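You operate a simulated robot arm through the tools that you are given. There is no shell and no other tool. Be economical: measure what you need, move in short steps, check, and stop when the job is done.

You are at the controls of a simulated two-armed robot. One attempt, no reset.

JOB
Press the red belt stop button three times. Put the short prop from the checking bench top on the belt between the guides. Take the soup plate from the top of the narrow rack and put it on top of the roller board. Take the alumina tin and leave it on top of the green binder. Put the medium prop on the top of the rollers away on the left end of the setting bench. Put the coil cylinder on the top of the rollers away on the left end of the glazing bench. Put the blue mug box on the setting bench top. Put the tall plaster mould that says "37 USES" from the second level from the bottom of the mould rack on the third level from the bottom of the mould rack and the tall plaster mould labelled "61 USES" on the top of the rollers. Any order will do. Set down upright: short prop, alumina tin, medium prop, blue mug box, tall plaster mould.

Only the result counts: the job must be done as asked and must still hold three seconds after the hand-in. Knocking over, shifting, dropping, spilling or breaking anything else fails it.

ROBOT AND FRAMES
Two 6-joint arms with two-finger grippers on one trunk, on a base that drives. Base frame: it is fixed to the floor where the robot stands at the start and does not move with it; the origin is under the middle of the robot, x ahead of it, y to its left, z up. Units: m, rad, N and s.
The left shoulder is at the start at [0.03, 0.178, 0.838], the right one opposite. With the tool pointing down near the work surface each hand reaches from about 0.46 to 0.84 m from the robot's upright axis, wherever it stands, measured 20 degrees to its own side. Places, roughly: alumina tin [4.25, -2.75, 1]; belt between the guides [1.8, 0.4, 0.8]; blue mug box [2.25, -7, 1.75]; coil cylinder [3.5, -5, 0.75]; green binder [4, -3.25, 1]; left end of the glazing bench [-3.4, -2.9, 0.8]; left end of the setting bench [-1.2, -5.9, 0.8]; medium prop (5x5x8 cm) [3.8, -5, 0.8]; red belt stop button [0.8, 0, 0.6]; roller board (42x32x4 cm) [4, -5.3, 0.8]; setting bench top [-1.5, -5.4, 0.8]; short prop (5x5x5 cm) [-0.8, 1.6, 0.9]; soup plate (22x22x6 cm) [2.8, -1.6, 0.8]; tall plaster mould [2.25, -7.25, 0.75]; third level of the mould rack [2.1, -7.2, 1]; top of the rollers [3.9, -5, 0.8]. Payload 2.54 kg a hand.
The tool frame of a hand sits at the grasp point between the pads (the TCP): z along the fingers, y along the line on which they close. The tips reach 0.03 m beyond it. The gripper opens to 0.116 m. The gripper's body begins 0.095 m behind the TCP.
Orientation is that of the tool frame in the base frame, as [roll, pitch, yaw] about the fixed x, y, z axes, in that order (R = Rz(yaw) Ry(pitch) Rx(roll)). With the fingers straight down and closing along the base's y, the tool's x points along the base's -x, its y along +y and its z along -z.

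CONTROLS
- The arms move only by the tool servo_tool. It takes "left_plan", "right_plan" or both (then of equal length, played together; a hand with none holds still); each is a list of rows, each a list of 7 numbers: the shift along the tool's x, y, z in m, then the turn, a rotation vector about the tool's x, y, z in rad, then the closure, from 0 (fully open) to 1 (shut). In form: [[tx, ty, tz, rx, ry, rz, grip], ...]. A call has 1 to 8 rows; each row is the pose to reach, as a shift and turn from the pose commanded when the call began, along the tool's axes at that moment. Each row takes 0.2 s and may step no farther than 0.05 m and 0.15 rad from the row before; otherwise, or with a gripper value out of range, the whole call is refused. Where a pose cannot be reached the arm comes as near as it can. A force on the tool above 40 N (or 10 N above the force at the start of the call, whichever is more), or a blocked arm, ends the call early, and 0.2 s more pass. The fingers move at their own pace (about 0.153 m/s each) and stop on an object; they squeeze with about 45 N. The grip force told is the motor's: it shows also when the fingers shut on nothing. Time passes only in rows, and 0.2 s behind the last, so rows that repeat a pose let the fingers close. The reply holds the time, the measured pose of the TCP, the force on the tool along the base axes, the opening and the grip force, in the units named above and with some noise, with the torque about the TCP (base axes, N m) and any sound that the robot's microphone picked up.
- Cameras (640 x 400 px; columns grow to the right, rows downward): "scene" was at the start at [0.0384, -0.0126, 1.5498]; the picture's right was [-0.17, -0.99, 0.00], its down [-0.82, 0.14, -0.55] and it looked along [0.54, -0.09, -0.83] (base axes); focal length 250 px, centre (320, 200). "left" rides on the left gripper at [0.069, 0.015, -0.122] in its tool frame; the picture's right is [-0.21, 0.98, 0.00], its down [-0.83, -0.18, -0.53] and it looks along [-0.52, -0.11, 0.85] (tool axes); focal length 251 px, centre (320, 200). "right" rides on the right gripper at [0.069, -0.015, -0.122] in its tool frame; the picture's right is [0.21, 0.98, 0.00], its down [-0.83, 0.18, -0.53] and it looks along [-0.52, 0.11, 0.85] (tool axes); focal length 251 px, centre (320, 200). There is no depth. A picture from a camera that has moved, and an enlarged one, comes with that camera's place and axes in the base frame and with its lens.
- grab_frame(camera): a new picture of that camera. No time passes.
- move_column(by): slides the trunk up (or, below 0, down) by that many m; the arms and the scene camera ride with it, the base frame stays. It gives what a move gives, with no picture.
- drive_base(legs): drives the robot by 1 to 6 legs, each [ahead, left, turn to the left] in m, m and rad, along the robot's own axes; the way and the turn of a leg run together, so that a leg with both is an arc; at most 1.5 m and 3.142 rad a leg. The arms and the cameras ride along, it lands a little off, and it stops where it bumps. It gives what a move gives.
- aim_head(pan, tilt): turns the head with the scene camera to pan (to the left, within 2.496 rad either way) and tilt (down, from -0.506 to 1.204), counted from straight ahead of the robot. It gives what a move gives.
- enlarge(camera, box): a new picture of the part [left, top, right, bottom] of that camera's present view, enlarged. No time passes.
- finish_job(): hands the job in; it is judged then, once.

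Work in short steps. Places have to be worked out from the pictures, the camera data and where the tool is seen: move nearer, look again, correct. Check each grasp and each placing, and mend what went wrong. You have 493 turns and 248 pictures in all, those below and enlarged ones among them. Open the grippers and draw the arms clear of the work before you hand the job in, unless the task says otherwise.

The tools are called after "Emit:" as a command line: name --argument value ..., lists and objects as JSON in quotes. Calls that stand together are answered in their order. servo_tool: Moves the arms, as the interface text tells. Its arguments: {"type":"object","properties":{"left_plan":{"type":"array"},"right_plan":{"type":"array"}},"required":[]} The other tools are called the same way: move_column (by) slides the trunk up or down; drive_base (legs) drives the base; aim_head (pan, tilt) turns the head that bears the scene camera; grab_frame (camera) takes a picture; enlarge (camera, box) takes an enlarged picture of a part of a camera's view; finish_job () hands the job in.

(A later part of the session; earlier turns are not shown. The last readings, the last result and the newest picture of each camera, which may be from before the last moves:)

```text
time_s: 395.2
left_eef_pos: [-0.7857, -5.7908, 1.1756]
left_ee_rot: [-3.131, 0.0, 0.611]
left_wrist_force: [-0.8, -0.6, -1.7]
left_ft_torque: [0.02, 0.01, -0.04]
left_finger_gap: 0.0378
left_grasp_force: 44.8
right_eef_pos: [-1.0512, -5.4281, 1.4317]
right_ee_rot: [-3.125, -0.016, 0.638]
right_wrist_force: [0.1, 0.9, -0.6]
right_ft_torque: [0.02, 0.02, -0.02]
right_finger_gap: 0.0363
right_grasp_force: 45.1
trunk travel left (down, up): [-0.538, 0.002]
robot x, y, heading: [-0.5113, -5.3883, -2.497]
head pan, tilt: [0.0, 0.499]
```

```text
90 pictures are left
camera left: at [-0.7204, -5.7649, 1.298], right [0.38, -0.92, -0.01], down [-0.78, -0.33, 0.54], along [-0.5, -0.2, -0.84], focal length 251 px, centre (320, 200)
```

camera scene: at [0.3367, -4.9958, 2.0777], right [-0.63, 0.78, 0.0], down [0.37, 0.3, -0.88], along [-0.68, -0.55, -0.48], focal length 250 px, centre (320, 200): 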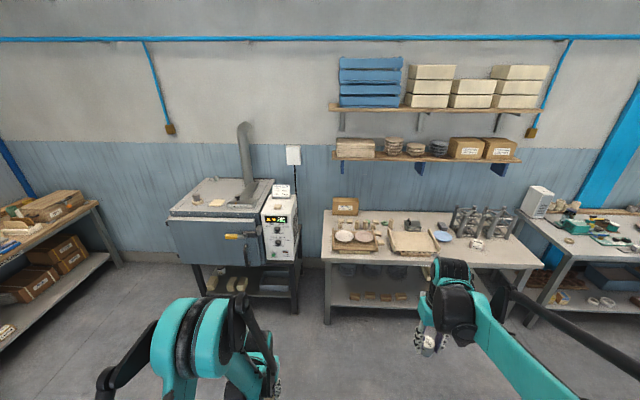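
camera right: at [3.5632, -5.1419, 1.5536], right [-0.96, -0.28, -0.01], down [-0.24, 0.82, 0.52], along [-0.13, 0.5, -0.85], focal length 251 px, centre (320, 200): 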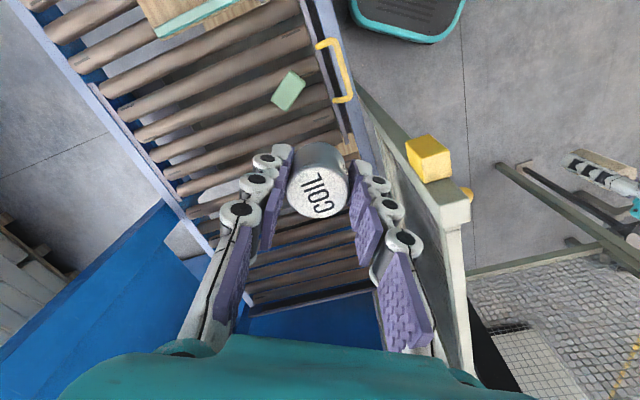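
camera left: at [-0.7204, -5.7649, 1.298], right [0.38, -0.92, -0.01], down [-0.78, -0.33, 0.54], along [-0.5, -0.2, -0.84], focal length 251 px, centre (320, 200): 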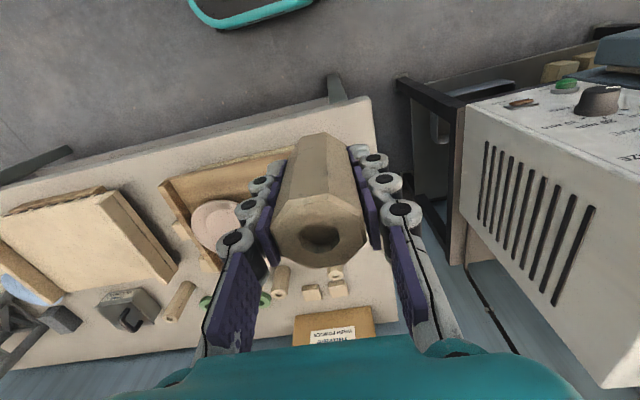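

Free spot confirmed at about u -4.50, v 4.19. I drive 0.1 nearer, extend the left arm over it, and lower the trunk.

Emit:
drive_base --legs '[[0.1, 0, 0]]'

Emit:
servo_tool --left_plan '[[-0.045, 0.001, 0, 0, 0, 0, 1], [-0.09, 0.002, 0, 0, 0, 0, 1], [-0.135, 0.004, 0, 0, 0, 0, 1], [-0.18, 0.005, 0, 0, 0, 0, 1], [-0.225, 0.006, 0, 0, 0, 0, 1], [-0.27, 0.008, 0, 0, 0, 0, 1], [-0.31, 0.009, 0, 0, 0, 0, 1]]'

Emit:
move_column --by -0.22

Emit:
grab_frame --camera "left"

```text
time_s: 396.4
left_eef_pos: [-0.8656, -5.8498, 1.1774]
left_ee_rot: [-3.13, 0.0, 0.609]
left_wrist_force: [-1.3, 0.3, -2.5]
left_ft_torque: [0.0, 0.05, -0.02]
left_finger_gap: 0.0377
left_grasp_force: 44.5
right_eef_pos: [-1.1302, -5.4852, 1.4315]
right_ee_rot: [-3.124, -0.013, 0.635]
right_wrist_force: [0.6, -0.8, -0.8]
right_ft_torque: [0.01, 0.01, -0.03]
right_finger_gap: 0.0364
right_grasp_force: 44.6
trunk travel left (down, up): [-0.538, 0.002]
robot x, y, heading: [-0.5916, -5.4461, -2.503]
head pan, tilt: [0.0, 0.499]
```

```text
time_s: 398.0
left_eef_pos: [-1.1149, -6.034, 1.1757]
left_ee_rot: [-3.131, -0.001, 0.609]
left_wrist_force: [0.1, -0.2, -1.1]
left_ft_torque: [0.02, 0.02, 0.0]
left_finger_gap: 0.0378
left_grasp_force: 44.6
right_eef_pos: [-1.1319, -5.4867, 1.4307]
right_ee_rot: [-3.123, -0.015, 0.637]
right_wrist_force: [-0.5, -0.4, -0.6]
right_ft_torque: [0.0, -0.05, 0.02]
right_finger_gap: 0.0364
right_grasp_force: 44.9
trunk travel left (down, up): [-0.538, 0.002]
robot x, y, heading: [-0.591, -5.44, -2.507]
head pan, tilt: [0.0, 0.499]
```

```text
time_s: 400.3
left_eef_pos: [-1.114, -6.0327, 0.9559]
left_ee_rot: [-3.132, -0.001, 0.611]
left_wrist_force: [0.8, -0.5, -1.9]
left_ft_torque: [-0.03, 0.0, 0.02]
left_finger_gap: 0.0379
left_grasp_force: 45.1
right_eef_pos: [-1.1316, -5.4864, 1.2116]
right_ee_rot: [-3.123, -0.016, 0.637]
right_wrist_force: [0.5, 2.0, -1.1]
right_ft_torque: [0.03, 0.03, -0.03]
right_finger_gap: 0.0366
right_grasp_force: 45.0
trunk travel left (down, up): [-0.318, 0.222]
robot x, y, heading: [-0.589, -5.4456, -2.505]
head pan, tilt: [0.0, 0.499]
```

```text
89 pictures are left
camera left: at [-1.0477, -6.0072, 1.0781], right [0.38, -0.92, -0.01], down [-0.78, -0.33, 0.54], along [-0.5, -0.2, -0.84], focal length 251 px, centre (320, 200)
```

left: 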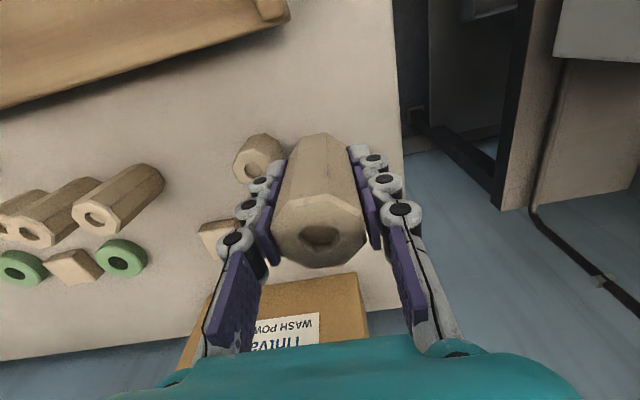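

A neighbouring prop stands close left of the landing spot. I shift 2 cm right and 3 cm back toward me, then lower.

Emit:
servo_tool --left_plan '[[0.015, 0.01, 0, 0, 0, 0, 1], [0.03, 0.02, 0, 0, 0, 0, 1]]'

Emit:
move_column --by -0.04

Emit:
grab_frame --camera "left"

```text
time_s: 400.9
left_eef_pos: [-1.077, -6.0329, 0.9569]
left_ee_rot: [-3.132, 0.0, 0.61]
left_wrist_force: [0.0, -0.2, -1.0]
left_ft_torque: [-0.02, 0.0, 0.0]
left_finger_gap: 0.0377
left_grasp_force: 44.9
right_eef_pos: [-1.1293, -5.4849, 1.2111]
right_ee_rot: [-3.124, -0.014, 0.636]
right_wrist_force: [-0.1, 0.1, -1.2]
right_ft_torque: [0.0, 0.0, 0.0]
right_finger_gap: 0.0367
right_grasp_force: 45.4
trunk travel left (down, up): [-0.318, 0.222]
robot x, y, heading: [-0.5916, -5.4443, -2.505]
head pan, tilt: [0.0, 0.499]
```

```text
time_s: 401.8
left_eef_pos: [-1.0759, -6.0332, 0.9168]
left_ee_rot: [-3.13, 0.0, 0.609]
left_wrist_force: [0.8, 0.4, -0.9]
left_ft_torque: [-0.02, 0.02, 0.0]
left_finger_gap: 0.0376
left_grasp_force: 44.9
right_eef_pos: [-1.1301, -5.4852, 1.1705]
right_ee_rot: [-3.124, -0.016, 0.635]
right_wrist_force: [1.0, 0.4, -1.3]
right_ft_torque: [-0.02, 0.0, -0.01]
right_finger_gap: 0.0368
right_grasp_force: 44.8
trunk travel left (down, up): [-0.278, 0.262]
robot x, y, heading: [-0.5909, -5.4431, -2.509]
head pan, tilt: [0.0, 0.499]
```

```text
88 pictures are left
camera left: at [-1.0101, -6.0068, 1.0378], right [0.38, -0.92, -0.01], down [-0.78, -0.33, 0.54], along [-0.5, -0.2, -0.84], focal length 251 px, centre (320, 200)
```

left: 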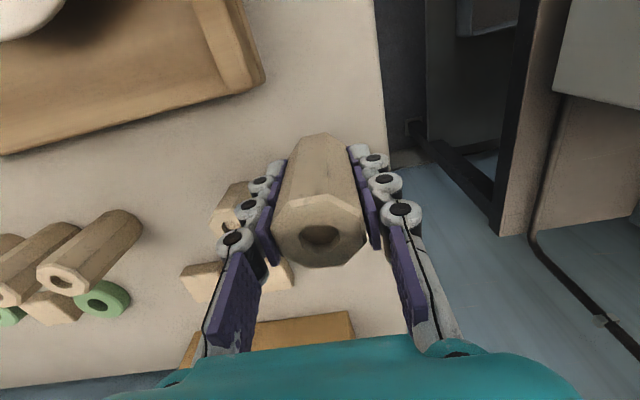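

Clear all round. Lower in small steps to contact.

Emit:
move_column --by -0.02

Emit:
move_column --by -0.012

Emit:
move_column --by -0.01

```text
time_s: 402.4
left_eef_pos: [-1.0756, -6.032, 0.8964]
left_ee_rot: [-3.131, 0.001, 0.608]
left_wrist_force: [-0.9, -0.2, -2.3]
left_ft_torque: [-0.01, 0.0, 0.01]
left_finger_gap: 0.0377
left_grasp_force: 44.9
right_eef_pos: [-1.1313, -5.4852, 1.1515]
right_ee_rot: [-3.123, -0.017, 0.634]
right_wrist_force: [0.0, -0.4, -0.3]
right_ft_torque: [0.02, 0.0, -0.03]
right_finger_gap: 0.0364
right_grasp_force: 44.6
trunk travel left (down, up): [-0.258, 0.282]
robot x, y, heading: [-0.5868, -5.4389, -2.502]
head pan, tilt: [0.0, 0.499]
```

```text
time_s: 403.0
left_eef_pos: [-1.0759, -6.0337, 0.8842]
left_ee_rot: [-3.131, 0.0, 0.609]
left_wrist_force: [0.0, -0.7, -2.3]
left_ft_torque: [-0.03, 0.01, 0.0]
left_finger_gap: 0.0374
left_grasp_force: 45.1
right_eef_pos: [-1.1296, -5.4852, 1.1387]
right_ee_rot: [-3.123, -0.016, 0.637]
right_wrist_force: [0.3, -0.2, -0.7]
right_ft_torque: [0.01, -0.02, 0.0]
right_finger_gap: 0.0364
right_grasp_force: 45.3
trunk travel left (down, up): [-0.246, 0.294]
robot x, y, heading: [-0.5878, -5.445, -2.503]
head pan, tilt: [0.0, 0.499]
```

```text
time_s: 403.6
left_eef_pos: [-1.0756, -6.0326, 0.8744]
left_ee_rot: [-3.13, 0.001, 0.61]
left_wrist_force: [0.6, -0.4, -1.6]
left_ft_torque: [-0.01, 0.02, -0.01]
left_finger_gap: 0.0377
left_grasp_force: 45.1
right_eef_pos: [-1.1305, -5.4861, 1.1295]
right_ee_rot: [-3.125, -0.017, 0.634]
right_wrist_force: [0.6, -0.4, -1.4]
right_ft_torque: [0.02, -0.03, 0.01]
right_finger_gap: 0.0362
right_grasp_force: 44.9
trunk travel left (down, up): [-0.236, 0.304]
robot x, y, heading: [-0.5892, -5.4445, -2.502]
head pan, tilt: [0.0, 0.499]
```

Emit:
move_column --by -0.01

Emit:
move_column --by -0.01

Emit:
grab_frame --camera "left"

```text
time_s: 404.2
left_eef_pos: [-1.0753, -6.0334, 0.864]
left_ee_rot: [-3.132, -0.001, 0.609]
left_wrist_force: [-0.2, 0.1, -0.8]
left_ft_torque: [-0.01, 0.0, -0.03]
left_finger_gap: 0.0376
left_grasp_force: 44.9
right_eef_pos: [-1.1295, -5.4854, 1.1187]
right_ee_rot: [-3.123, -0.015, 0.637]
right_wrist_force: [0.3, -0.2, -1.0]
right_ft_torque: [-0.02, 0.02, 0.0]
right_finger_gap: 0.0363
right_grasp_force: 45.1
trunk travel left (down, up): [-0.226, 0.314]
robot x, y, heading: [-0.5909, -5.4424, -2.506]
head pan, tilt: [0.0, 0.499]
```

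```text
time_s: 404.8
left_eef_pos: [-1.0757, -6.0329, 0.8562]
left_ee_rot: [-3.132, 0.001, 0.611]
left_wrist_force: [-4.4, -5.0, 31.2]
left_ft_torque: [-0.12, 0.13, -0.02]
left_finger_gap: 0.0378
left_grasp_force: 45.6
right_eef_pos: [-1.1282, -5.4852, 1.1098]
right_ee_rot: [-3.123, -0.014, 0.634]
right_wrist_force: [0.3, -1.2, -0.8]
right_ft_torque: [0.01, -0.01, 0.06]
right_finger_gap: 0.0362
right_grasp_force: 44.8
trunk travel left (down, up): [-0.216, 0.324]
robot x, y, heading: [-0.593, -5.4438, -2.506]
head pan, tilt: [0.0, 0.499]
```

```text
87 pictures are left
camera left: at [-1.0095, -6.006, 0.9781], right [0.38, -0.92, -0.01], down [-0.78, -0.33, 0.54], along [-0.5, -0.2, -0.84], focal length 251 px, centre (320, 200)
```

left: 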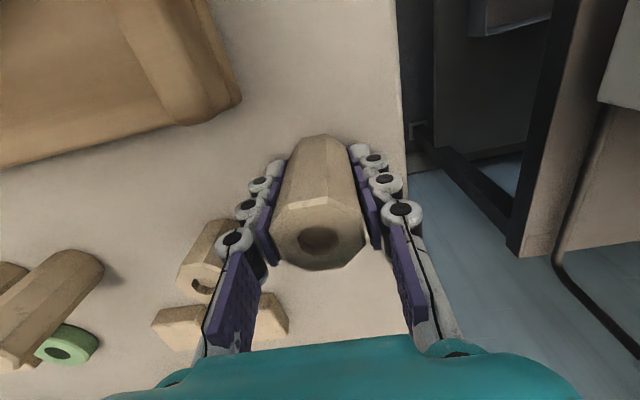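

On the bench (31 N). Ease up 4 mm, open to about 6.5 cm, and rise.

Emit:
move_column --by 0.004

Emit:
servo_tool --left_plan '[[0, 0, 0, 0, 0, 0, 0.6], [0, 0, 0, 0, 0, 0, 0.45], [0, 0, 0, 0, 0, 0, 0.45]]'

Emit:
move_column --by 0.15

Emit:
grab_frame --camera "left"

```text
time_s: 405.3
left_eef_pos: [-1.0753, -6.0319, 0.8572]
left_ee_rot: [-3.133, -0.002, 0.61]
left_wrist_force: [-0.1, 0.7, -1.0]
left_ft_torque: [0.03, 0.01, 0.03]
left_finger_gap: 0.0376
left_grasp_force: 45.4
right_eef_pos: [-1.1303, -5.4856, 1.1116]
right_ee_rot: [-3.124, -0.016, 0.636]
right_wrist_force: [0.6, -0.1, -1.3]
right_ft_torque: [0.01, 0.03, 0.01]
right_finger_gap: 0.0366
right_grasp_force: 44.8
trunk travel left (down, up): [-0.22, 0.32]
robot x, y, heading: [-0.5936, -5.4445, -2.504]
head pan, tilt: [0.0, 0.499]
```

```text
time_s: 406.1
left_eef_pos: [-1.0769, -6.0318, 0.8582]
left_ee_rot: [-3.132, 0.0, 0.608]
left_wrist_force: [0.2, 0.0, -0.5]
left_ft_torque: [0.01, 0.0, -0.03]
left_finger_gap: 0.0636
left_grasp_force: 0.2
right_eef_pos: [-1.1308, -5.4864, 1.1128]
right_ee_rot: [-3.124, -0.015, 0.637]
right_wrist_force: [0.8, 0.5, -1.8]
right_ft_torque: [-0.01, -0.01, 0.0]
right_finger_gap: 0.0364
right_grasp_force: 45.0
trunk travel left (down, up): [-0.22, 0.32]
robot x, y, heading: [-0.5889, -5.446, -2.507]
head pan, tilt: [0.0, 0.499]
```

```text
time_s: 407.8
left_eef_pos: [-1.0768, -6.0325, 1.0081]
left_ee_rot: [-3.131, 0.0, 0.607]
left_wrist_force: [-0.2, -0.1, 1.0]
left_ft_torque: [0.01, 0.0, 0.0]
left_finger_gap: 0.0637
left_grasp_force: 0.0
right_eef_pos: [-1.1302, -5.4859, 1.2633]
right_ee_rot: [-3.126, -0.016, 0.635]
right_wrist_force: [-0.9, 0.3, -0.4]
right_ft_torque: [-0.01, 0.0, 0.01]
right_finger_gap: 0.0363
right_grasp_force: 45.1
trunk travel left (down, up): [-0.37, 0.17]
robot x, y, heading: [-0.5902, -5.4423, -2.505]
head pan, tilt: [0.0, 0.499]
```

```text
86 pictures are left
camera left: at [-1.0104, -6.0069, 1.1292], right [0.38, -0.92, -0.01], down [-0.78, -0.33, 0.54], along [-0.5, -0.2, -0.84], focal length 251 px, centre (320, 200)
```

left: 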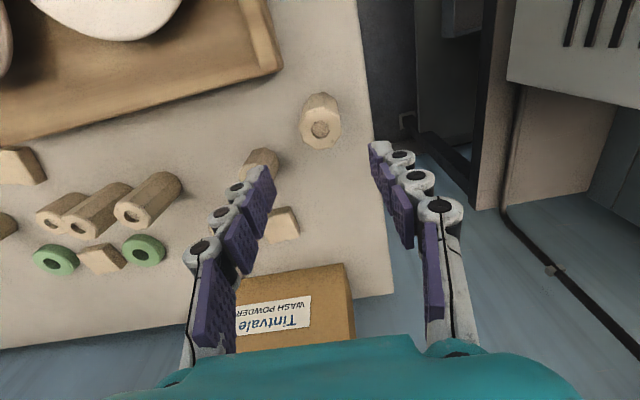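

The medium prop stands at the setting bench's left end. I retract, back off, and travel right along the benches to the glazing bench.

Emit:
servo_tool --left_plan '[[0.045, 0, -0.01, 0, 0, 0, 0.45], [0.09, 0, -0.02, 0, 0, 0, 0.45], [0.135, 0, -0.03, 0, 0, 0, 0], [0.18, 0, -0.04, 0, 0, 0, 0], [0.225, 0, -0.05, 0, 0, 0, 0], [0.27, 0, -0.05, 0, 0, 0, 0], [0.3, 0, -0.05, 0, 0, 0, 0]]'

Emit:
drive_base --legs '[[-0.75, 0, 0], [0, -1.5, 0], [0, -1.2, 0]]'

Emit:
aim_head --pan -0.4 --tilt 0.45

Emit:
grab_frame --camera "scene"

```text
time_s: 409.4
left_eef_pos: [-0.8282, -5.86, 1.0572]
left_ee_rot: [-3.133, 0.0, 0.611]
left_wrist_force: [0.9, -0.3, 0.5]
left_ft_torque: [0.0, -0.01, 0.02]
left_finger_gap: 0.1157
left_grasp_force: 0.0
right_eef_pos: [-1.13, -5.4861, 1.2636]
right_ee_rot: [-3.123, -0.015, 0.636]
right_wrist_force: [0.0, -0.4, -1.2]
right_ft_torque: [0.01, -0.02, 0.0]
right_finger_gap: 0.0364
right_grasp_force: 45.1
trunk travel left (down, up): [-0.37, 0.17]
robot x, y, heading: [-0.5902, -5.4411, -2.503]
head pan, tilt: [0.0, 0.499]
```

```text
time_s: 426.1
left_eef_pos: [-1.8548, -3.2663, 1.0575]
left_ee_rot: [-3.131, 0.001, 0.601]
left_wrist_force: [0.0, -0.1, 0.8]
left_ft_torque: [0.03, 0.02, 0.01]
left_finger_gap: 0.116
left_grasp_force: 0.1
right_eef_pos: [-2.1541, -2.8884, 1.2629]
right_ee_rot: [-3.123, -0.016, 0.627]
right_wrist_force: [0.9, 0.1, -1.8]
right_ft_torque: [-0.01, 0.02, 0.0]
right_finger_gap: 0.0365
right_grasp_force: 44.5
trunk travel left (down, up): [-0.37, 0.17]
robot x, y, heading: [-1.6139, -2.8531, -2.509]
head pan, tilt: [0.0, 0.499]
```

```text
time_s: 426.9
left_eef_pos: [-1.8558, -3.2661, 1.0578]
left_ee_rot: [-3.131, 0.0, 0.6]
left_wrist_force: [-0.2, -0.1, 0.2]
left_ft_torque: [0.05, 0.01, 0.0]
left_finger_gap: 0.1161
left_grasp_force: 0.1
right_eef_pos: [-2.1539, -2.8893, 1.2637]
right_ee_rot: [-3.125, -0.016, 0.627]
right_wrist_force: [-0.3, -0.4, -1.5]
right_ft_torque: [0.04, 0.01, 0.01]
right_finger_gap: 0.0365
right_grasp_force: 45.4
trunk travel left (down, up): [-0.37, 0.17]
robot x, y, heading: [-1.6133, -2.8495, -2.517]
head pan, tilt: [-0.4, 0.45]
```

```text
85 pictures are left
camera scene: at [-1.6801, -2.8565, 1.9142], right [-0.23, 0.97, 0.0], down [0.42, 0.1, -0.9], along [-0.88, -0.2, -0.44], focal length 250 px, centre (320, 200)
```

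scene: 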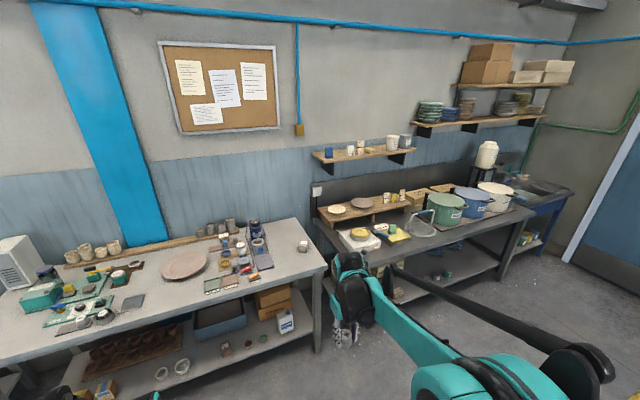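

The glazing bench (buckets) is the right-hand one; I enlarge its left end.

Emit:
enlarge --camera "scene" --box '[300, 180, 480, 290]'

```text
3.56 times, centred on (390, 235) of scene
camera zoom: at [-1.6801, -2.8565, 1.9142], right [-0.23, 0.97, 0.0], down [0.42, 0.1, -0.9], along [-0.88, -0.2, -0.44], focal length 887 px, centre (71, 76)
```

zoom: 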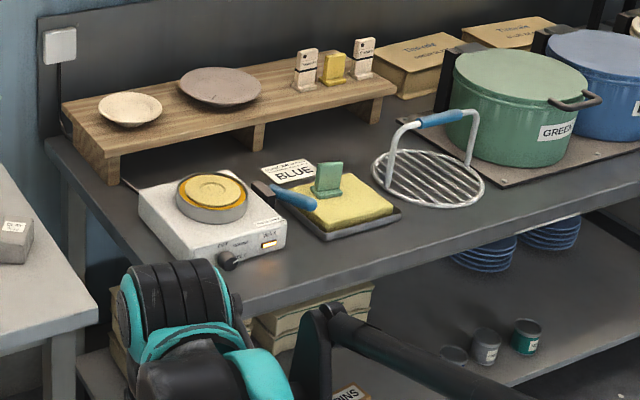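

There is a 9 cm strip between the bench's left edge (v≈0.615) and the hot plate (v≈0.525). I drive there and turn the right hand 90° so its fingers open along the strip.

Emit:
drive_base --legs '[[0, -0.6, 0], [0.55, 0, 0.01]]'

Emit:
servo_tool --right_plan '[[0, 0, 0, 0, 0, 0.145, 1], [0, 0, 0, 0, 0, 0.29, 1], [0, 0, 0, 0, 0, 0.435, 1], [0, 0, 0, 0, 0, 0.58, 1], [0, 0, 0, 0, 0, 0.725, 1], [0, 0, 0, 0, 0, 0.87, 1], [0, 0, 0, 0, 0, 1.015, 1], [0, 0, 0, 0, 0, 1.16, 1]]'

Emit:
servo_tool --right_plan '[[0, 0, 0, 0, 0, 0.14, 1], [0, 0, 0, 0, 0, 0.28, 1], [0, 0, 0, 0, 0, 0.41, 1]]'

Emit:
grab_frame --camera "right"

Emit:
grab_frame --camera "scene"

```text
time_s: 433.1
left_eef_pos: [-2.6519, -3.1074, 1.0582]
left_ee_rot: [-3.131, 0.0, 0.609]
left_wrist_force: [0.0, 0.3, 0.0]
left_ft_torque: [-0.02, -0.07, 0.0]
left_finger_gap: 0.1159
left_grasp_force: 0.0
right_eef_pos: [-2.9523, -2.7329, 1.2638]
right_ee_rot: [-3.123, -0.014, 0.635]
right_wrist_force: [-0.5, -0.2, 0.0]
right_ft_torque: [0.0, -0.02, -0.01]
right_finger_gap: 0.0365
right_grasp_force: 44.9
trunk travel left (down, up): [-0.37, 0.17]
robot x, y, heading: [-2.4118, -2.6931, -2.507]
head pan, tilt: [-0.4, 0.45]
```

```text
time_s: 434.9
left_eef_pos: [-2.6511, -3.1076, 1.058]
left_ee_rot: [-3.129, 0.0, 0.61]
left_wrist_force: [0.4, 0.3, 0.1]
left_ft_torque: [-0.03, -0.02, -0.01]
left_finger_gap: 0.1158
left_grasp_force: 0.0
right_eef_pos: [-2.9517, -2.7326, 1.2632]
right_ee_rot: [-3.12, 0.011, -0.528]
right_wrist_force: [-1.2, -0.3, -1.7]
right_ft_torque: [-0.01, -0.04, -0.01]
right_finger_gap: 0.0364
right_grasp_force: 45.1
trunk travel left (down, up): [-0.37, 0.17]
robot x, y, heading: [-2.4117, -2.6904, -2.5]
head pan, tilt: [-0.4, 0.45]
```

```text
time_s: 435.7
left_eef_pos: [-2.651, -3.1079, 1.0566]
left_ee_rot: [-3.129, -0.001, 0.608]
left_wrist_force: [0.2, -0.1, 0.2]
left_ft_torque: [0.04, 0.04, -0.01]
left_finger_gap: 0.116
left_grasp_force: 0.0
right_eef_pos: [-2.9514, -2.7324, 1.2627]
right_ee_rot: [-3.127, 0.016, -0.937]
right_wrist_force: [0.2, -0.7, -1.3]
right_ft_torque: [-0.02, -0.03, -0.01]
right_finger_gap: 0.0365
right_grasp_force: 45.6
trunk travel left (down, up): [-0.37, 0.17]
robot x, y, heading: [-2.4115, -2.6936, -2.505]
head pan, tilt: [-0.4, 0.45]
```

```text
83 pictures are left
camera right: at [-2.8989, -2.7819, 1.3826], right [-0.66, -0.75, -0.02], down [-0.64, 0.55, 0.55], along [-0.4, 0.37, -0.84], focal length 251 px, centre (320, 200)
```

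right: 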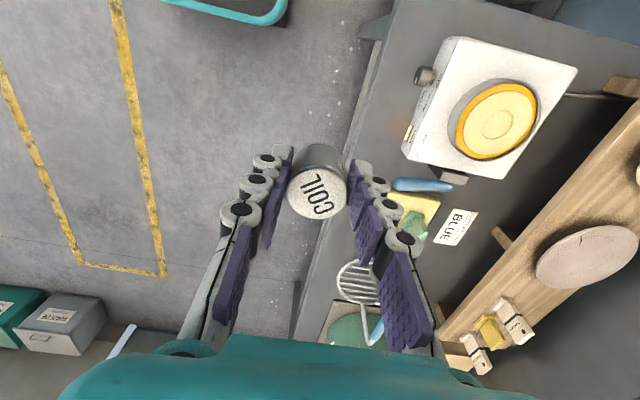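

```text
82 pictures are left
camera scene: at [-2.4791, -2.6959, 1.9142], right [-0.23, 0.97, 0.0], down [0.42, 0.1, -0.9], along [-0.88, -0.21, -0.44], focal length 250 px, centre (320, 200)
```

scene: 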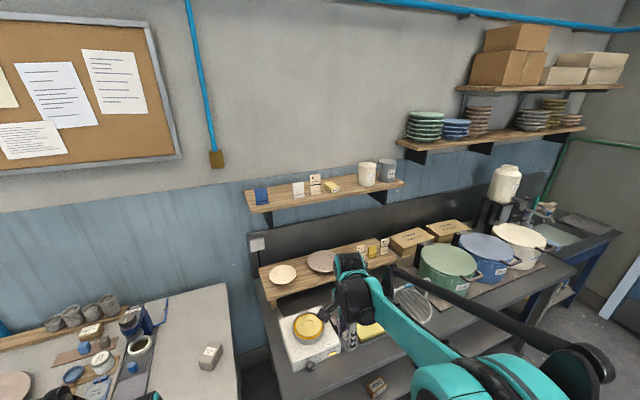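

The camera now looks across the bench. I drive 8 cm ahead and move the hand over the strip left of the hot plate.

Emit:
drive_base --legs '[[0.08, 0, 0]]'

Emit:
servo_tool --right_plan '[[0.019, 0.039, 0, 0, 0, 0, 1], [0.038, 0.078, 0, 0, 0, 0, 1], [0.057, 0.117, 0, 0, 0, 0, 1], [0.076, 0.156, 0, 0, 0, 0, 1], [0.094, 0.195, 0, 0, 0, 0, 1], [0.113, 0.234, 0, 0, 0, 0, 1], [0.131, 0.272, 0, 0, 0, 0, 1]]'

Emit:
grab_frame --camera "right"

```text
time_s: 436.8
left_eef_pos: [-2.717, -3.1566, 1.0573]
left_ee_rot: [-3.133, -0.001, 0.609]
left_wrist_force: [-0.7, 0.7, 0.7]
left_ft_torque: [-0.01, -0.03, 0.0]
left_finger_gap: 0.1161
left_grasp_force: 0.0
right_eef_pos: [-3.018, -2.7815, 1.2612]
right_ee_rot: [-3.125, 0.016, -0.934]
right_wrist_force: [-0.2, 0.6, -1.9]
right_ft_torque: [0.0, -0.03, -0.02]
right_finger_gap: 0.0364
right_grasp_force: 44.9
trunk travel left (down, up): [-0.37, 0.17]
robot x, y, heading: [-2.4749, -2.7387, -2.504]
head pan, tilt: [-0.4, 0.45]
```

```text
time_s: 438.4
left_eef_pos: [-2.7173, -3.1579, 1.0579]
left_ee_rot: [-3.132, -0.002, 0.61]
left_wrist_force: [0.3, -0.6, -0.4]
left_ft_torque: [0.03, -0.02, -0.01]
left_finger_gap: 0.116
left_grasp_force: 0.0
right_eef_pos: [-3.1617, -3.0463, 1.2542]
right_ee_rot: [-3.124, 0.017, -0.937]
right_wrist_force: [0.0, -1.1, -0.9]
right_ft_torque: [0.03, -0.01, 0.05]
right_finger_gap: 0.0361
right_grasp_force: 45.1
trunk travel left (down, up): [-0.37, 0.17]
robot x, y, heading: [-2.4777, -2.7398, -2.506]
head pan, tilt: [-0.4, 0.45]
```

```text
81 pictures are left
camera right: at [-3.1083, -3.0961, 1.3741], right [-0.66, -0.75, -0.02], down [-0.64, 0.54, 0.55], along [-0.4, 0.37, -0.84], focal length 251 px, centre (320, 200)
```

right: 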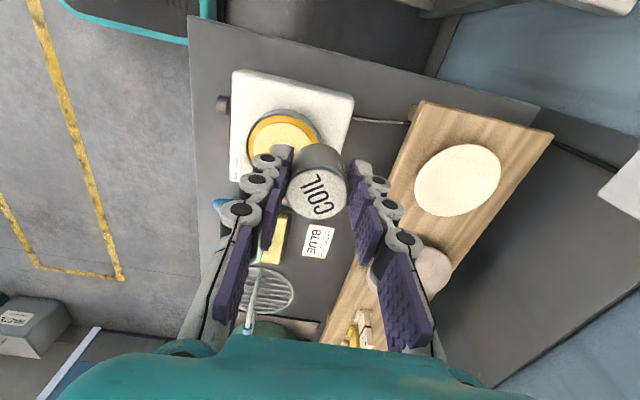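

Seen from above: the best free spot is just behind-left of the hot plate, at u≈-4.455, v≈0.59. I drive 0.1 ahead, adjust 2 cm, and lower the trunk.

Emit:
drive_base --legs '[[0.1, 0, 0]]'

Emit:
servo_tool --right_plan '[[0.01, 0.002, 0, 0, 0, 0, 1], [0.019, 0.004, 0, 0, 0, 0, 1]]'

Emit:
move_column --by -0.22

Emit:
grab_frame --camera "right"

```text
time_s: 439.5
left_eef_pos: [-2.7955, -3.2168, 1.0578]
left_ee_rot: [-3.129, 0.001, 0.61]
left_wrist_force: [-0.3, 0.9, 0.0]
left_ft_torque: [0.02, -0.02, -0.01]
left_finger_gap: 0.1161
left_grasp_force: 0.0
right_eef_pos: [-3.2404, -3.1049, 1.2564]
right_ee_rot: [-3.127, 0.02, -0.932]
right_wrist_force: [0.8, 0.0, -0.9]
right_ft_torque: [0.02, -0.05, -0.03]
right_finger_gap: 0.0366
right_grasp_force: 45.0
trunk travel left (down, up): [-0.37, 0.17]
robot x, y, heading: [-2.5575, -2.7972, -2.505]
head pan, tilt: [-0.4, 0.45]
```

```text
time_s: 440.1
left_eef_pos: [-2.7974, -3.2151, 1.0571]
left_ee_rot: [-3.131, -0.001, 0.608]
left_wrist_force: [-0.1, -0.5, 0.0]
left_ft_torque: [0.04, 0.0, 0.01]
left_finger_gap: 0.116
left_grasp_force: 0.1
right_eef_pos: [-3.2332, -3.1233, 1.2556]
right_ee_rot: [-3.126, 0.018, -0.934]
right_wrist_force: [-0.1, -1.2, -1.9]
right_ft_torque: [0.01, -0.02, -0.01]
right_finger_gap: 0.0366
right_grasp_force: 45.0
trunk travel left (down, up): [-0.37, 0.17]
robot x, y, heading: [-2.5573, -2.8001, -2.507]
head pan, tilt: [-0.4, 0.45]
```

```text
time_s: 441.8
left_eef_pos: [-2.7953, -3.2173, 0.888]
left_ee_rot: [-3.136, 0.003, 0.609]
left_wrist_force: [-1.9, -3.2, 58.5]
left_ft_torque: [-0.4, -0.28, -0.07]
left_finger_gap: 0.1161
left_grasp_force: 44.5
right_eef_pos: [-3.2322, -3.1186, 1.0849]
right_ee_rot: [-3.126, 0.019, -0.933]
right_wrist_force: [-1.2, -0.2, -1.5]
right_ft_torque: [0.04, -0.01, -0.02]
right_finger_gap: 0.0364
right_grasp_force: 45.3
trunk travel left (down, up): [-0.198, 0.342]
robot x, y, heading: [-2.5567, -2.7967, -2.502]
head pan, tilt: [-0.4, 0.45]
stopped: the force on the tool passed its limit at 183 N (the readings are from after the stop); the commanded pose is now the measured one
```

```text
80 pictures are left
camera right: at [-3.1787, -3.17, 1.2044], right [-0.66, -0.75, -0.02], down [-0.64, 0.54, 0.54], along [-0.4, 0.37, -0.84], focal length 251 px, centre (320, 200)
```

right: 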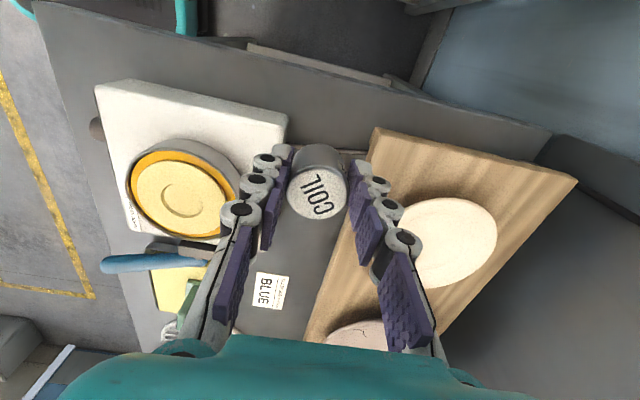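

The left hand came down on the neighbouring bench—I forgot it. I raise at once and inspect there.

Emit:
move_column --by 0.1

Emit:
grab_frame --camera "left"

```text
time_s: 443.1
left_eef_pos: [-2.7946, -3.2174, 0.9879]
left_ee_rot: [-3.134, -0.001, 0.608]
left_wrist_force: [-0.8, -0.6, -0.9]
left_ft_torque: [-0.02, 0.0, 0.02]
left_finger_gap: 0.1159
left_grasp_force: 0.1
right_eef_pos: [-3.2326, -3.1221, 1.1837]
right_ee_rot: [-3.126, 0.016, -0.935]
right_wrist_force: [-0.2, 0.8, -1.6]
right_ft_torque: [0.01, -0.02, -0.03]
right_finger_gap: 0.0367
right_grasp_force: 44.9
trunk travel left (down, up): [-0.298, 0.242]
robot x, y, heading: [-2.5581, -2.7999, -2.503]
head pan, tilt: [-0.4, 0.45]
```

```text
79 pictures are left
camera left: at [-2.73, -3.1908, 1.1093], right [0.38, -0.92, -0.01], down [-0.78, -0.33, 0.54], along [-0.5, -0.2, -0.84], focal length 251 px, centre (320, 200)
```

left: 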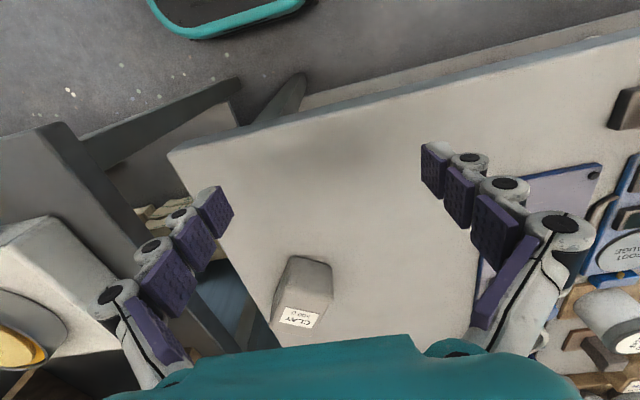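

Only bare bench was touched; the clay block is undisturbed. I raise the left arm 0.3 m, then lower the trunk again.

Emit:
servo_tool --left_plan '[[0, 0, -0.045, 0, 0, 0, 0], [0, 0, -0.09, 0, 0, 0, 0], [0, 0, -0.135, 0, 0, 0, 0], [0, 0, -0.18, 0, 0, 0, 0], [0, 0, -0.225, 0, 0, 0, 0], [0, 0, -0.27, 0, 0, 0, 0], [0, 0, -0.31, 0, 0, 0, 0]]'

Emit:
move_column --by -0.22

Emit:
grab_frame --camera "right"

```text
time_s: 444.7
left_eef_pos: [-2.7915, -3.2197, 1.3014]
left_ee_rot: [-3.135, -0.001, 0.609]
left_wrist_force: [-0.1, 0.1, -0.9]
left_ft_torque: [-0.03, -0.02, -0.02]
left_finger_gap: 0.116
left_grasp_force: 0.0
right_eef_pos: [-3.2326, -3.1218, 1.1835]
right_ee_rot: [-3.126, 0.018, -0.934]
right_wrist_force: [0.1, -0.4, -1.5]
right_ft_torque: [0.01, -0.01, -0.05]
right_finger_gap: 0.0364
right_grasp_force: 44.8
trunk travel left (down, up): [-0.298, 0.242]
robot x, y, heading: [-2.5555, -2.8001, -2.505]
head pan, tilt: [-0.4, 0.45]
```

```text
time_s: 447.1
left_eef_pos: [-2.7928, -3.2192, 1.0816]
left_ee_rot: [-3.136, 0.001, 0.608]
left_wrist_force: [-0.1, -0.4, 0.1]
left_ft_torque: [-0.01, -0.03, -0.02]
left_finger_gap: 0.116
left_grasp_force: 0.1
right_eef_pos: [-3.2322, -3.1227, 0.9629]
right_ee_rot: [-3.126, 0.018, -0.933]
right_wrist_force: [-0.1, -0.1, -1.9]
right_ft_torque: [-0.01, -0.01, 0.02]
right_finger_gap: 0.0366
right_grasp_force: 44.9
trunk travel left (down, up): [-0.078, 0.462]
robot x, y, heading: [-2.5578, -2.7998, -2.506]
head pan, tilt: [-0.4, 0.45]
```

```text
78 pictures are left
camera right: at [-3.1789, -3.1718, 1.0836], right [-0.66, -0.75, -0.02], down [-0.64, 0.54, 0.55], along [-0.4, 0.37, -0.84], focal length 251 px, centre (320, 200)
```

right: 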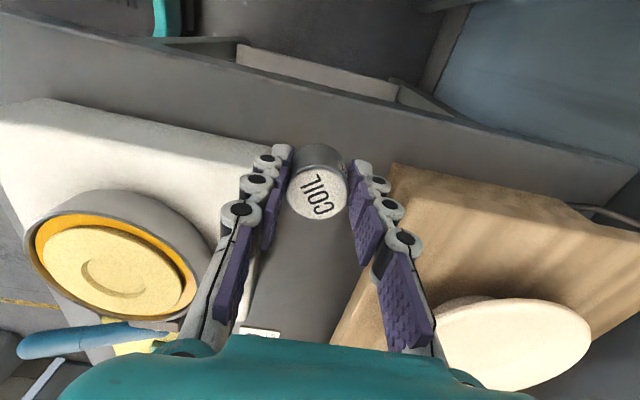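

Spot is free; I nudge 1 cm toward the bench edge for hot-plate clearance and lower stepwise.

Emit:
servo_tool --right_plan '[[0.01, 0, 0.02, 0, 0, 0, 1], [0.01, 0, 0.05, 0, 0, 0, 1], [0.01, 0, 0.065, 0, 0, 0, 1]]'

Emit:
servo_tool --right_plan '[[0, 0, 0.01, 0, 0, 0, 1], [0, 0, 0.016, 0, 0, 0, 1]]'

```text
time_s: 447.9
left_eef_pos: [-2.7936, -3.2203, 1.0809]
left_ee_rot: [-3.134, 0.001, 0.61]
left_wrist_force: [-0.3, -0.1, 0.4]
left_ft_torque: [-0.03, 0.02, 0.04]
left_finger_gap: 0.1159
left_grasp_force: 0.0
right_eef_pos: [-3.2254, -3.1286, 0.8985]
right_ee_rot: [-3.126, 0.018, -0.934]
right_wrist_force: [-0.6, 0.0, -1.3]
right_ft_torque: [0.0, 0.0, -0.02]
right_finger_gap: 0.0363
right_grasp_force: 45.0
trunk travel left (down, up): [-0.078, 0.462]
robot x, y, heading: [-2.5607, -2.7999, -2.508]
head pan, tilt: [-0.4, 0.45]
```

```text
time_s: 448.4
left_eef_pos: [-2.7922, -3.2187, 1.0821]
left_ee_rot: [-3.135, 0.0, 0.609]
left_wrist_force: [-0.6, 0.1, 0.0]
left_ft_torque: [0.03, 0.0, -0.06]
left_finger_gap: 0.1159
left_grasp_force: 0.0
right_eef_pos: [-3.2261, -3.1274, 0.8836]
right_ee_rot: [-3.129, 0.016, -0.933]
right_wrist_force: [-2.9, -1.7, 10.2]
right_ft_torque: [-0.19, 0.08, 0.01]
right_finger_gap: 0.0362
right_grasp_force: 45.8
trunk travel left (down, up): [-0.078, 0.462]
robot x, y, heading: [-2.5576, -2.799, -2.506]
head pan, tilt: [-0.4, 0.45]
```

Contact (10 N). Open slightly and lift clear.

Emit:
servo_tool --right_plan '[[0, 0, -0.001, 0, 0, 0, 0.7], [0, 0, -0.001, 0, 0, 0, 0.52], [0, 0, -0.001, 0, 0, 0, 0.52]]'

Emit:
servo_tool --right_plan '[[0, 0, -0.02, 0, 0, 0, 0.52], [0, 0, -0.06, 0, 0, 0, 0.52], [0, 0, -0.1, 0, 0, 0, 0.52], [0, 0, -0.14, 0, 0, 0, 0.52]]'

Emit:
grab_frame --camera "right"

```text
time_s: 449.2
left_eef_pos: [-2.7919, -3.2209, 1.08]
left_ee_rot: [-3.136, -0.001, 0.608]
left_wrist_force: [-0.3, -0.8, 1.4]
left_ft_torque: [0.0, -0.04, -0.01]
left_finger_gap: 0.116
left_grasp_force: 0.1
right_eef_pos: [-3.2272, -3.1278, 0.8841]
right_ee_rot: [-3.126, 0.017, -0.934]
right_wrist_force: [-0.2, 1.3, 0.4]
right_ft_torque: [-0.03, -0.01, 0.0]
right_finger_gap: 0.0562
right_grasp_force: 0.1
trunk travel left (down, up): [-0.078, 0.462]
robot x, y, heading: [-2.5571, -2.797, -2.502]
head pan, tilt: [-0.4, 0.45]
```

```text
time_s: 450.2
left_eef_pos: [-2.7932, -3.2202, 1.0799]
left_ee_rot: [-3.135, 0.0, 0.609]
left_wrist_force: [0.3, 0.5, 0.0]
left_ft_torque: [-0.01, -0.03, 0.03]
left_finger_gap: 0.1161
left_grasp_force: 0.1
right_eef_pos: [-3.2254, -3.1298, 1.0226]
right_ee_rot: [-3.126, 0.017, -0.934]
right_wrist_force: [0.6, -0.2, 0.6]
right_ft_torque: [0.0, -0.02, -0.02]
right_finger_gap: 0.056
right_grasp_force: 0.0
trunk travel left (down, up): [-0.078, 0.462]
robot x, y, heading: [-2.5594, -2.7973, -2.502]
head pan, tilt: [-0.4, 0.45]
```

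```text
77 pictures are left
camera right: at [-3.1721, -3.1798, 1.1428], right [-0.66, -0.75, -0.02], down [-0.64, 0.54, 0.55], along [-0.4, 0.37, -0.84], focal length 251 px, centre (320, 200)
```

right: 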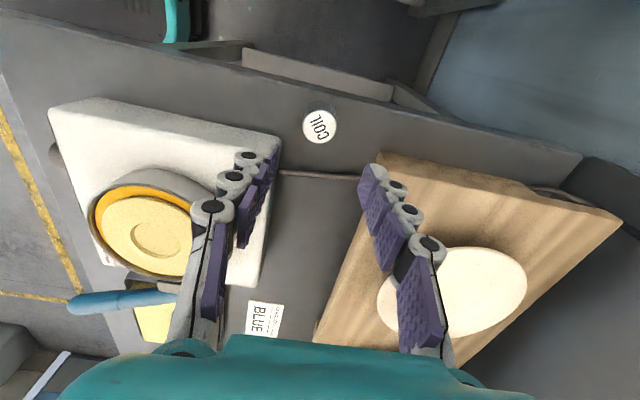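

The coil cylinder stands at the glazing bench's left end. I raise up, retract the right hand, restore its yaw, and back away.

Emit:
move_column --by 0.3

Emit:
servo_tool --right_plan '[[0, -0.045, 0, 0, 0, 0, 0.52], [0, -0.09, 0, 0, 0, 0, 0.3], [0, -0.135, 0, 0, 0, -0.14, 0], [0, -0.18, 0, 0, 0, -0.28, 0], [0, -0.22, 0, 0, 0, -0.42, 0], [0, -0.24, 0, 0, 0, -0.56, 0], [0, -0.25, 0, 0, 0, -0.7, 0], [0, -0.25, 0, 0, 0, -0.84, 0]]'

Emit:
servo_tool --right_plan '[[0, 0, 0, 0, 0, -0.145, 0], [0, 0, 0, 0, 0, -0.29, 0], [0, 0, 0, 0, 0, -0.435, 0], [0, 0, 0, 0, 0, -0.58, 0], [0, 0, 0, 0, 0, -0.73, 0]]'

Emit:
drive_base --legs '[[-0.8, 0, 0], [0, 1.5, 0], [0, 1.5, 0], [0, 1.3, 0]]'

Emit:
aim_head --pan 0.9 --tilt 0.3

Emit:
grab_frame --camera "scene"

```text
time_s: 453.2
left_eef_pos: [-2.7931, -3.2186, 1.3806]
left_ee_rot: [-3.136, 0.0, 0.609]
left_wrist_force: [-0.2, 0.2, 0.5]
left_ft_torque: [0.0, -0.01, 0.04]
left_finger_gap: 0.1161
left_grasp_force: 0.1
right_eef_pos: [-3.2259, -3.1294, 1.3215]
right_ee_rot: [-3.124, 0.017, -0.933]
right_wrist_force: [0.1, -0.5, -0.4]
right_ft_torque: [0.03, -0.02, 0.0]
right_finger_gap: 0.0555
right_grasp_force: 0.0
trunk travel left (down, up): [-0.378, 0.162]
robot x, y, heading: [-2.5578, -2.7947, -2.505]
head pan, tilt: [-0.4, 0.45]
```

```text
time_s: 455.1
left_eef_pos: [-2.7937, -3.2198, 1.3805]
left_ee_rot: [-3.135, 0.001, 0.608]
left_wrist_force: [-0.2, 0.9, 1.0]
left_ft_torque: [0.01, 0.0, -0.03]
left_finger_gap: 0.116
left_grasp_force: 0.0
right_eef_pos: [-3.026, -2.9809, 1.3243]
right_ee_rot: [-3.118, 0.0, -0.089]
right_wrist_force: [-0.3, 0.0, 0.7]
right_ft_torque: [0.02, -0.05, 0.0]
right_finger_gap: 0.1162
right_grasp_force: 0.0
trunk travel left (down, up): [-0.378, 0.162]
robot x, y, heading: [-2.5575, -2.7995, -2.509]
head pan, tilt: [-0.4, 0.45]
```

```text
time_s: 456.2
left_eef_pos: [-2.7931, -3.2188, 1.3813]
left_ee_rot: [-3.135, -0.001, 0.608]
left_wrist_force: [0.2, -0.1, 0.8]
left_ft_torque: [-0.03, -0.01, 0.04]
left_finger_gap: 0.1161
left_grasp_force: 0.1
right_eef_pos: [-3.0247, -2.9803, 1.3268]
right_ee_rot: [-3.125, -0.016, 0.639]
right_wrist_force: [-0.5, 0.1, 0.1]
right_ft_torque: [0.0, -0.02, -0.02]
right_finger_gap: 0.116
right_grasp_force: 0.0
trunk travel left (down, up): [-0.378, 0.162]
robot x, y, heading: [-2.5575, -2.7985, -2.506]
head pan, tilt: [-0.4, 0.45]
```

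```text
time_s: 480.7
left_eef_pos: [0.4447, -6.1687, 1.381]
left_ee_rot: [-3.134, 0.001, 0.62]
left_wrist_force: [-0.2, 0.1, 0.2]
left_ft_torque: [0.01, 0.0, -0.02]
left_finger_gap: 0.1162
left_grasp_force: 0.1
right_eef_pos: [0.2095, -5.9333, 1.3264]
right_ee_rot: [-3.126, -0.015, 0.643]
right_wrist_force: [0.0, -0.6, -0.1]
right_ft_torque: [0.01, -0.01, -0.01]
right_finger_gap: 0.1159
right_grasp_force: 0.0
trunk travel left (down, up): [-0.378, 0.162]
robot x, y, heading: [0.6766, -5.7463, -2.494]
head pan, tilt: [-0.4, 0.45]
```

```text
time_s: 482.2
left_eef_pos: [0.4447, -6.1684, 1.381]
left_ee_rot: [-3.134, 0.001, 0.618]
left_wrist_force: [0.1, -0.2, 0.4]
left_ft_torque: [0.02, 0.03, -0.02]
left_finger_gap: 0.1161
left_grasp_force: 0.0
right_eef_pos: [0.2097, -5.9333, 1.3265]
right_ee_rot: [-3.124, -0.016, 0.645]
right_wrist_force: [-0.2, 0.2, -0.7]
right_ft_torque: [0.0, 0.03, -0.01]
right_finger_gap: 0.1159
right_grasp_force: 0.1
trunk travel left (down, up): [-0.378, 0.162]
robot x, y, heading: [0.678, -5.7437, -2.493]
head pan, tilt: [0.901, 0.3]
```

```text
76 pictures are left
camera scene: at [0.6966, -5.8224, 1.9367], right [-1.0, 0.02, 0.0], down [0.01, 0.3, -0.96], along [-0.02, -0.95, -0.3], focal length 250 px, centre (320, 200)
```

scene: 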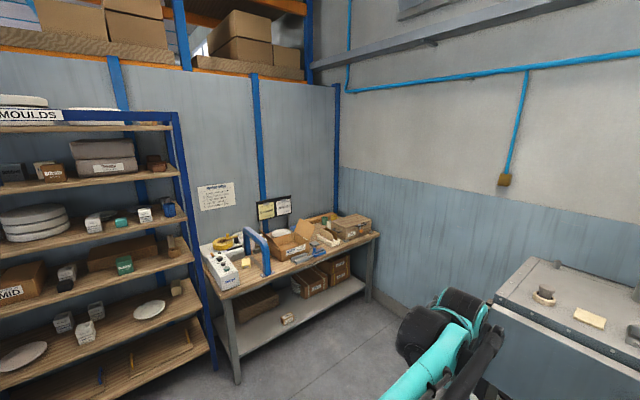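

I turn to face the mould rack squarely and look.

Emit:
drive_base --legs '[[0, 0, 1.558], [0.3, 0.35, 0]]'

Emit:
aim_head --pan 0.0 --tilt 0.45

Emit:
grab_frame --camera "scene"

```text
time_s: 488.8
left_eef_pos: [1.5582, -5.9933, 1.38]
left_ee_rot: [-3.135, -0.002, 2.203]
left_wrist_force: [-0.3, -0.2, 1.0]
left_ft_torque: [-0.03, 0.02, 0.0]
left_finger_gap: 0.1161
left_grasp_force: 0.0
right_eef_pos: [1.3247, -6.2298, 1.3258]
right_ee_rot: [-3.125, -0.015, 2.228]
right_wrist_force: [-0.8, 0.1, -0.1]
right_ft_torque: [-0.01, 0.01, 0.01]
right_finger_gap: 0.1161
right_grasp_force: 0.0
trunk travel left (down, up): [-0.378, 0.162]
robot x, y, heading: [1.1309, -5.7685, -0.91]
head pan, tilt: [0.901, 0.3]
```

```text
time_s: 490.0
left_eef_pos: [1.5575, -5.9915, 1.3795]
left_ee_rot: [-3.136, 0.0, 2.203]
left_wrist_force: [1.1, -0.1, -0.5]
left_ft_torque: [0.01, 0.02, -0.02]
left_finger_gap: 0.1162
left_grasp_force: 0.1
right_eef_pos: [1.3249, -6.2307, 1.327]
right_ee_rot: [-3.125, -0.015, 2.229]
right_wrist_force: [0.2, 1.2, -0.7]
right_ft_torque: [0.04, 0.0, 0.01]
right_finger_gap: 0.1159
right_grasp_force: 0.1
trunk travel left (down, up): [-0.378, 0.162]
robot x, y, heading: [1.1295, -5.7685, -0.908]
head pan, tilt: [0.0, 0.45]
```

```text
75 pictures are left
camera scene: at [1.1691, -5.8166, 1.9228], right [-0.79, -0.61, 0.0], down [-0.27, 0.34, -0.9], along [0.55, -0.71, -0.44], focal length 250 px, centre (320, 200)
```

scene: 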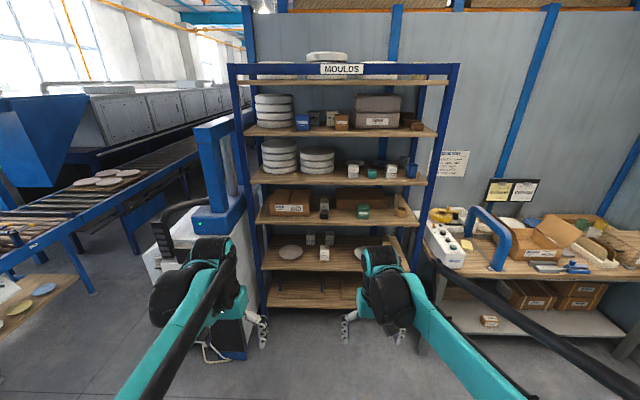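

I enlarge the rack to read the labels.

Emit:
enlarge --camera "scene" --box '[250, 90, 450, 215]'

Emit:
enlarge --camera "scene" --box '[250, 190, 430, 302]'

```text
3.20 times, centred on (350, 152) of scene
camera zoom: at [1.1691, -5.8166, 1.9228], right [-0.79, -0.61, 0.0], down [-0.27, 0.34, -0.9], along [0.55, -0.71, -0.44], focal length 798 px, centre (224, 352)
```

zoom: 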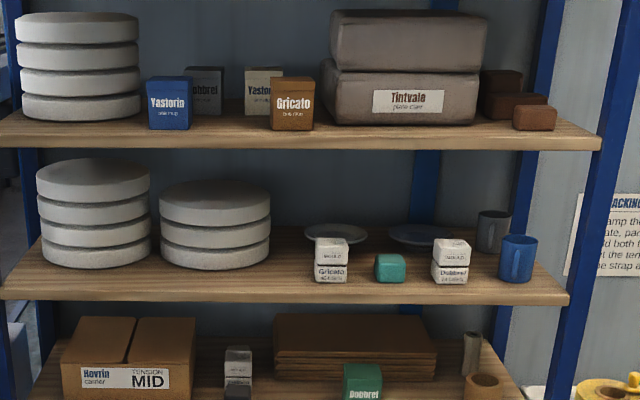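

```text
3.56 times, centred on (340, 246) of scene
camera zoom: at [1.1691, -5.8166, 1.9228], right [-0.79, -0.61, 0.0], down [-0.27, 0.34, -0.9], along [0.55, -0.71, -0.44], focal length 887 px, centre (249, 36)
```

zoom: 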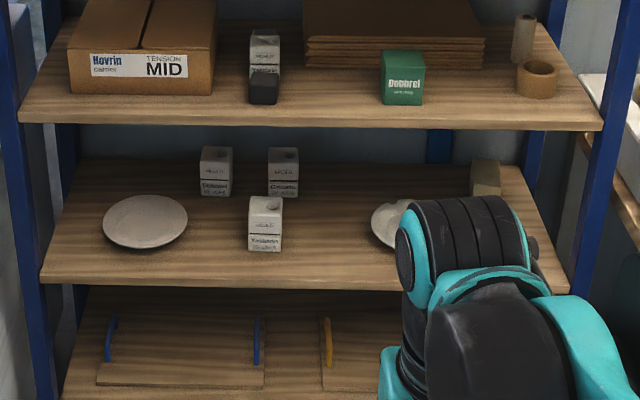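

Blue mug box ("Yastorin blue mug") is on the fifth level; three moulds stand on level 2. I drive closer to read the use labels.

Emit:
drive_base --legs '[[0.45, 0, -0.025]]'

Emit:
aim_head --pan 0.1 --tilt 0.8

Emit:
grab_frame --camera "scene"

```text
time_s: 492.8
left_eef_pos: [1.8317, -6.3654, 1.381]
left_ee_rot: [-3.135, 0.0, 2.185]
left_wrist_force: [0.7, -0.5, 0.4]
left_ft_torque: [0.0, -0.04, -0.01]
left_finger_gap: 0.1162
left_grasp_force: 0.0
right_eef_pos: [1.594, -6.5994, 1.3262]
right_ee_rot: [-3.122, -0.015, 2.21]
right_wrist_force: [-0.4, 0.3, -0.2]
right_ft_torque: [-0.02, 0.02, 0.02]
right_finger_gap: 0.1159
right_grasp_force: 0.2
trunk travel left (down, up): [-0.378, 0.162]
robot x, y, heading: [1.4135, -6.1329, -0.927]
head pan, tilt: [0.0, 0.45]
```

```text
time_s: 493.6
left_eef_pos: [1.8314, -6.3647, 1.38]
left_ee_rot: [-3.135, -0.002, 2.185]
left_wrist_force: [-0.1, 0.1, 0.1]
left_ft_torque: [-0.03, 0.01, 0.01]
left_finger_gap: 0.1158
left_grasp_force: 0.0
right_eef_pos: [1.5935, -6.5993, 1.3258]
right_ee_rot: [-3.125, -0.016, 2.212]
right_wrist_force: [0.5, -0.1, 0.1]
right_ft_torque: [-0.03, 0.0, 0.01]
right_finger_gap: 0.1158
right_grasp_force: 0.0
trunk travel left (down, up): [-0.378, 0.162]
robot x, y, heading: [1.4084, -6.1335, -0.932]
head pan, tilt: [0.099, 0.799]
```

```text
72 pictures are left
camera scene: at [1.4452, -6.168, 1.8924], right [-0.74, -0.68, 0.0], down [-0.48, 0.53, -0.7], along [0.47, -0.51, -0.72], focal length 250 px, centre (320, 200)
```

scene: 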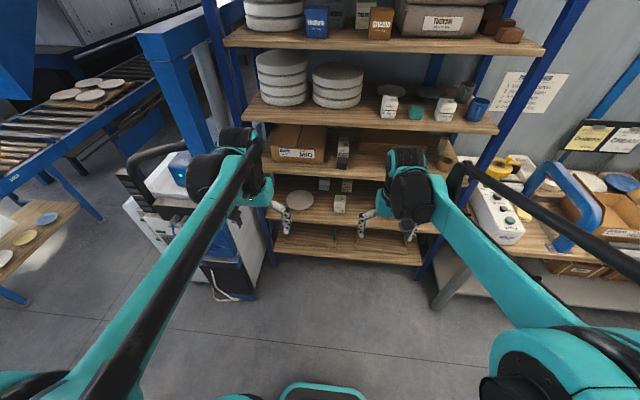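

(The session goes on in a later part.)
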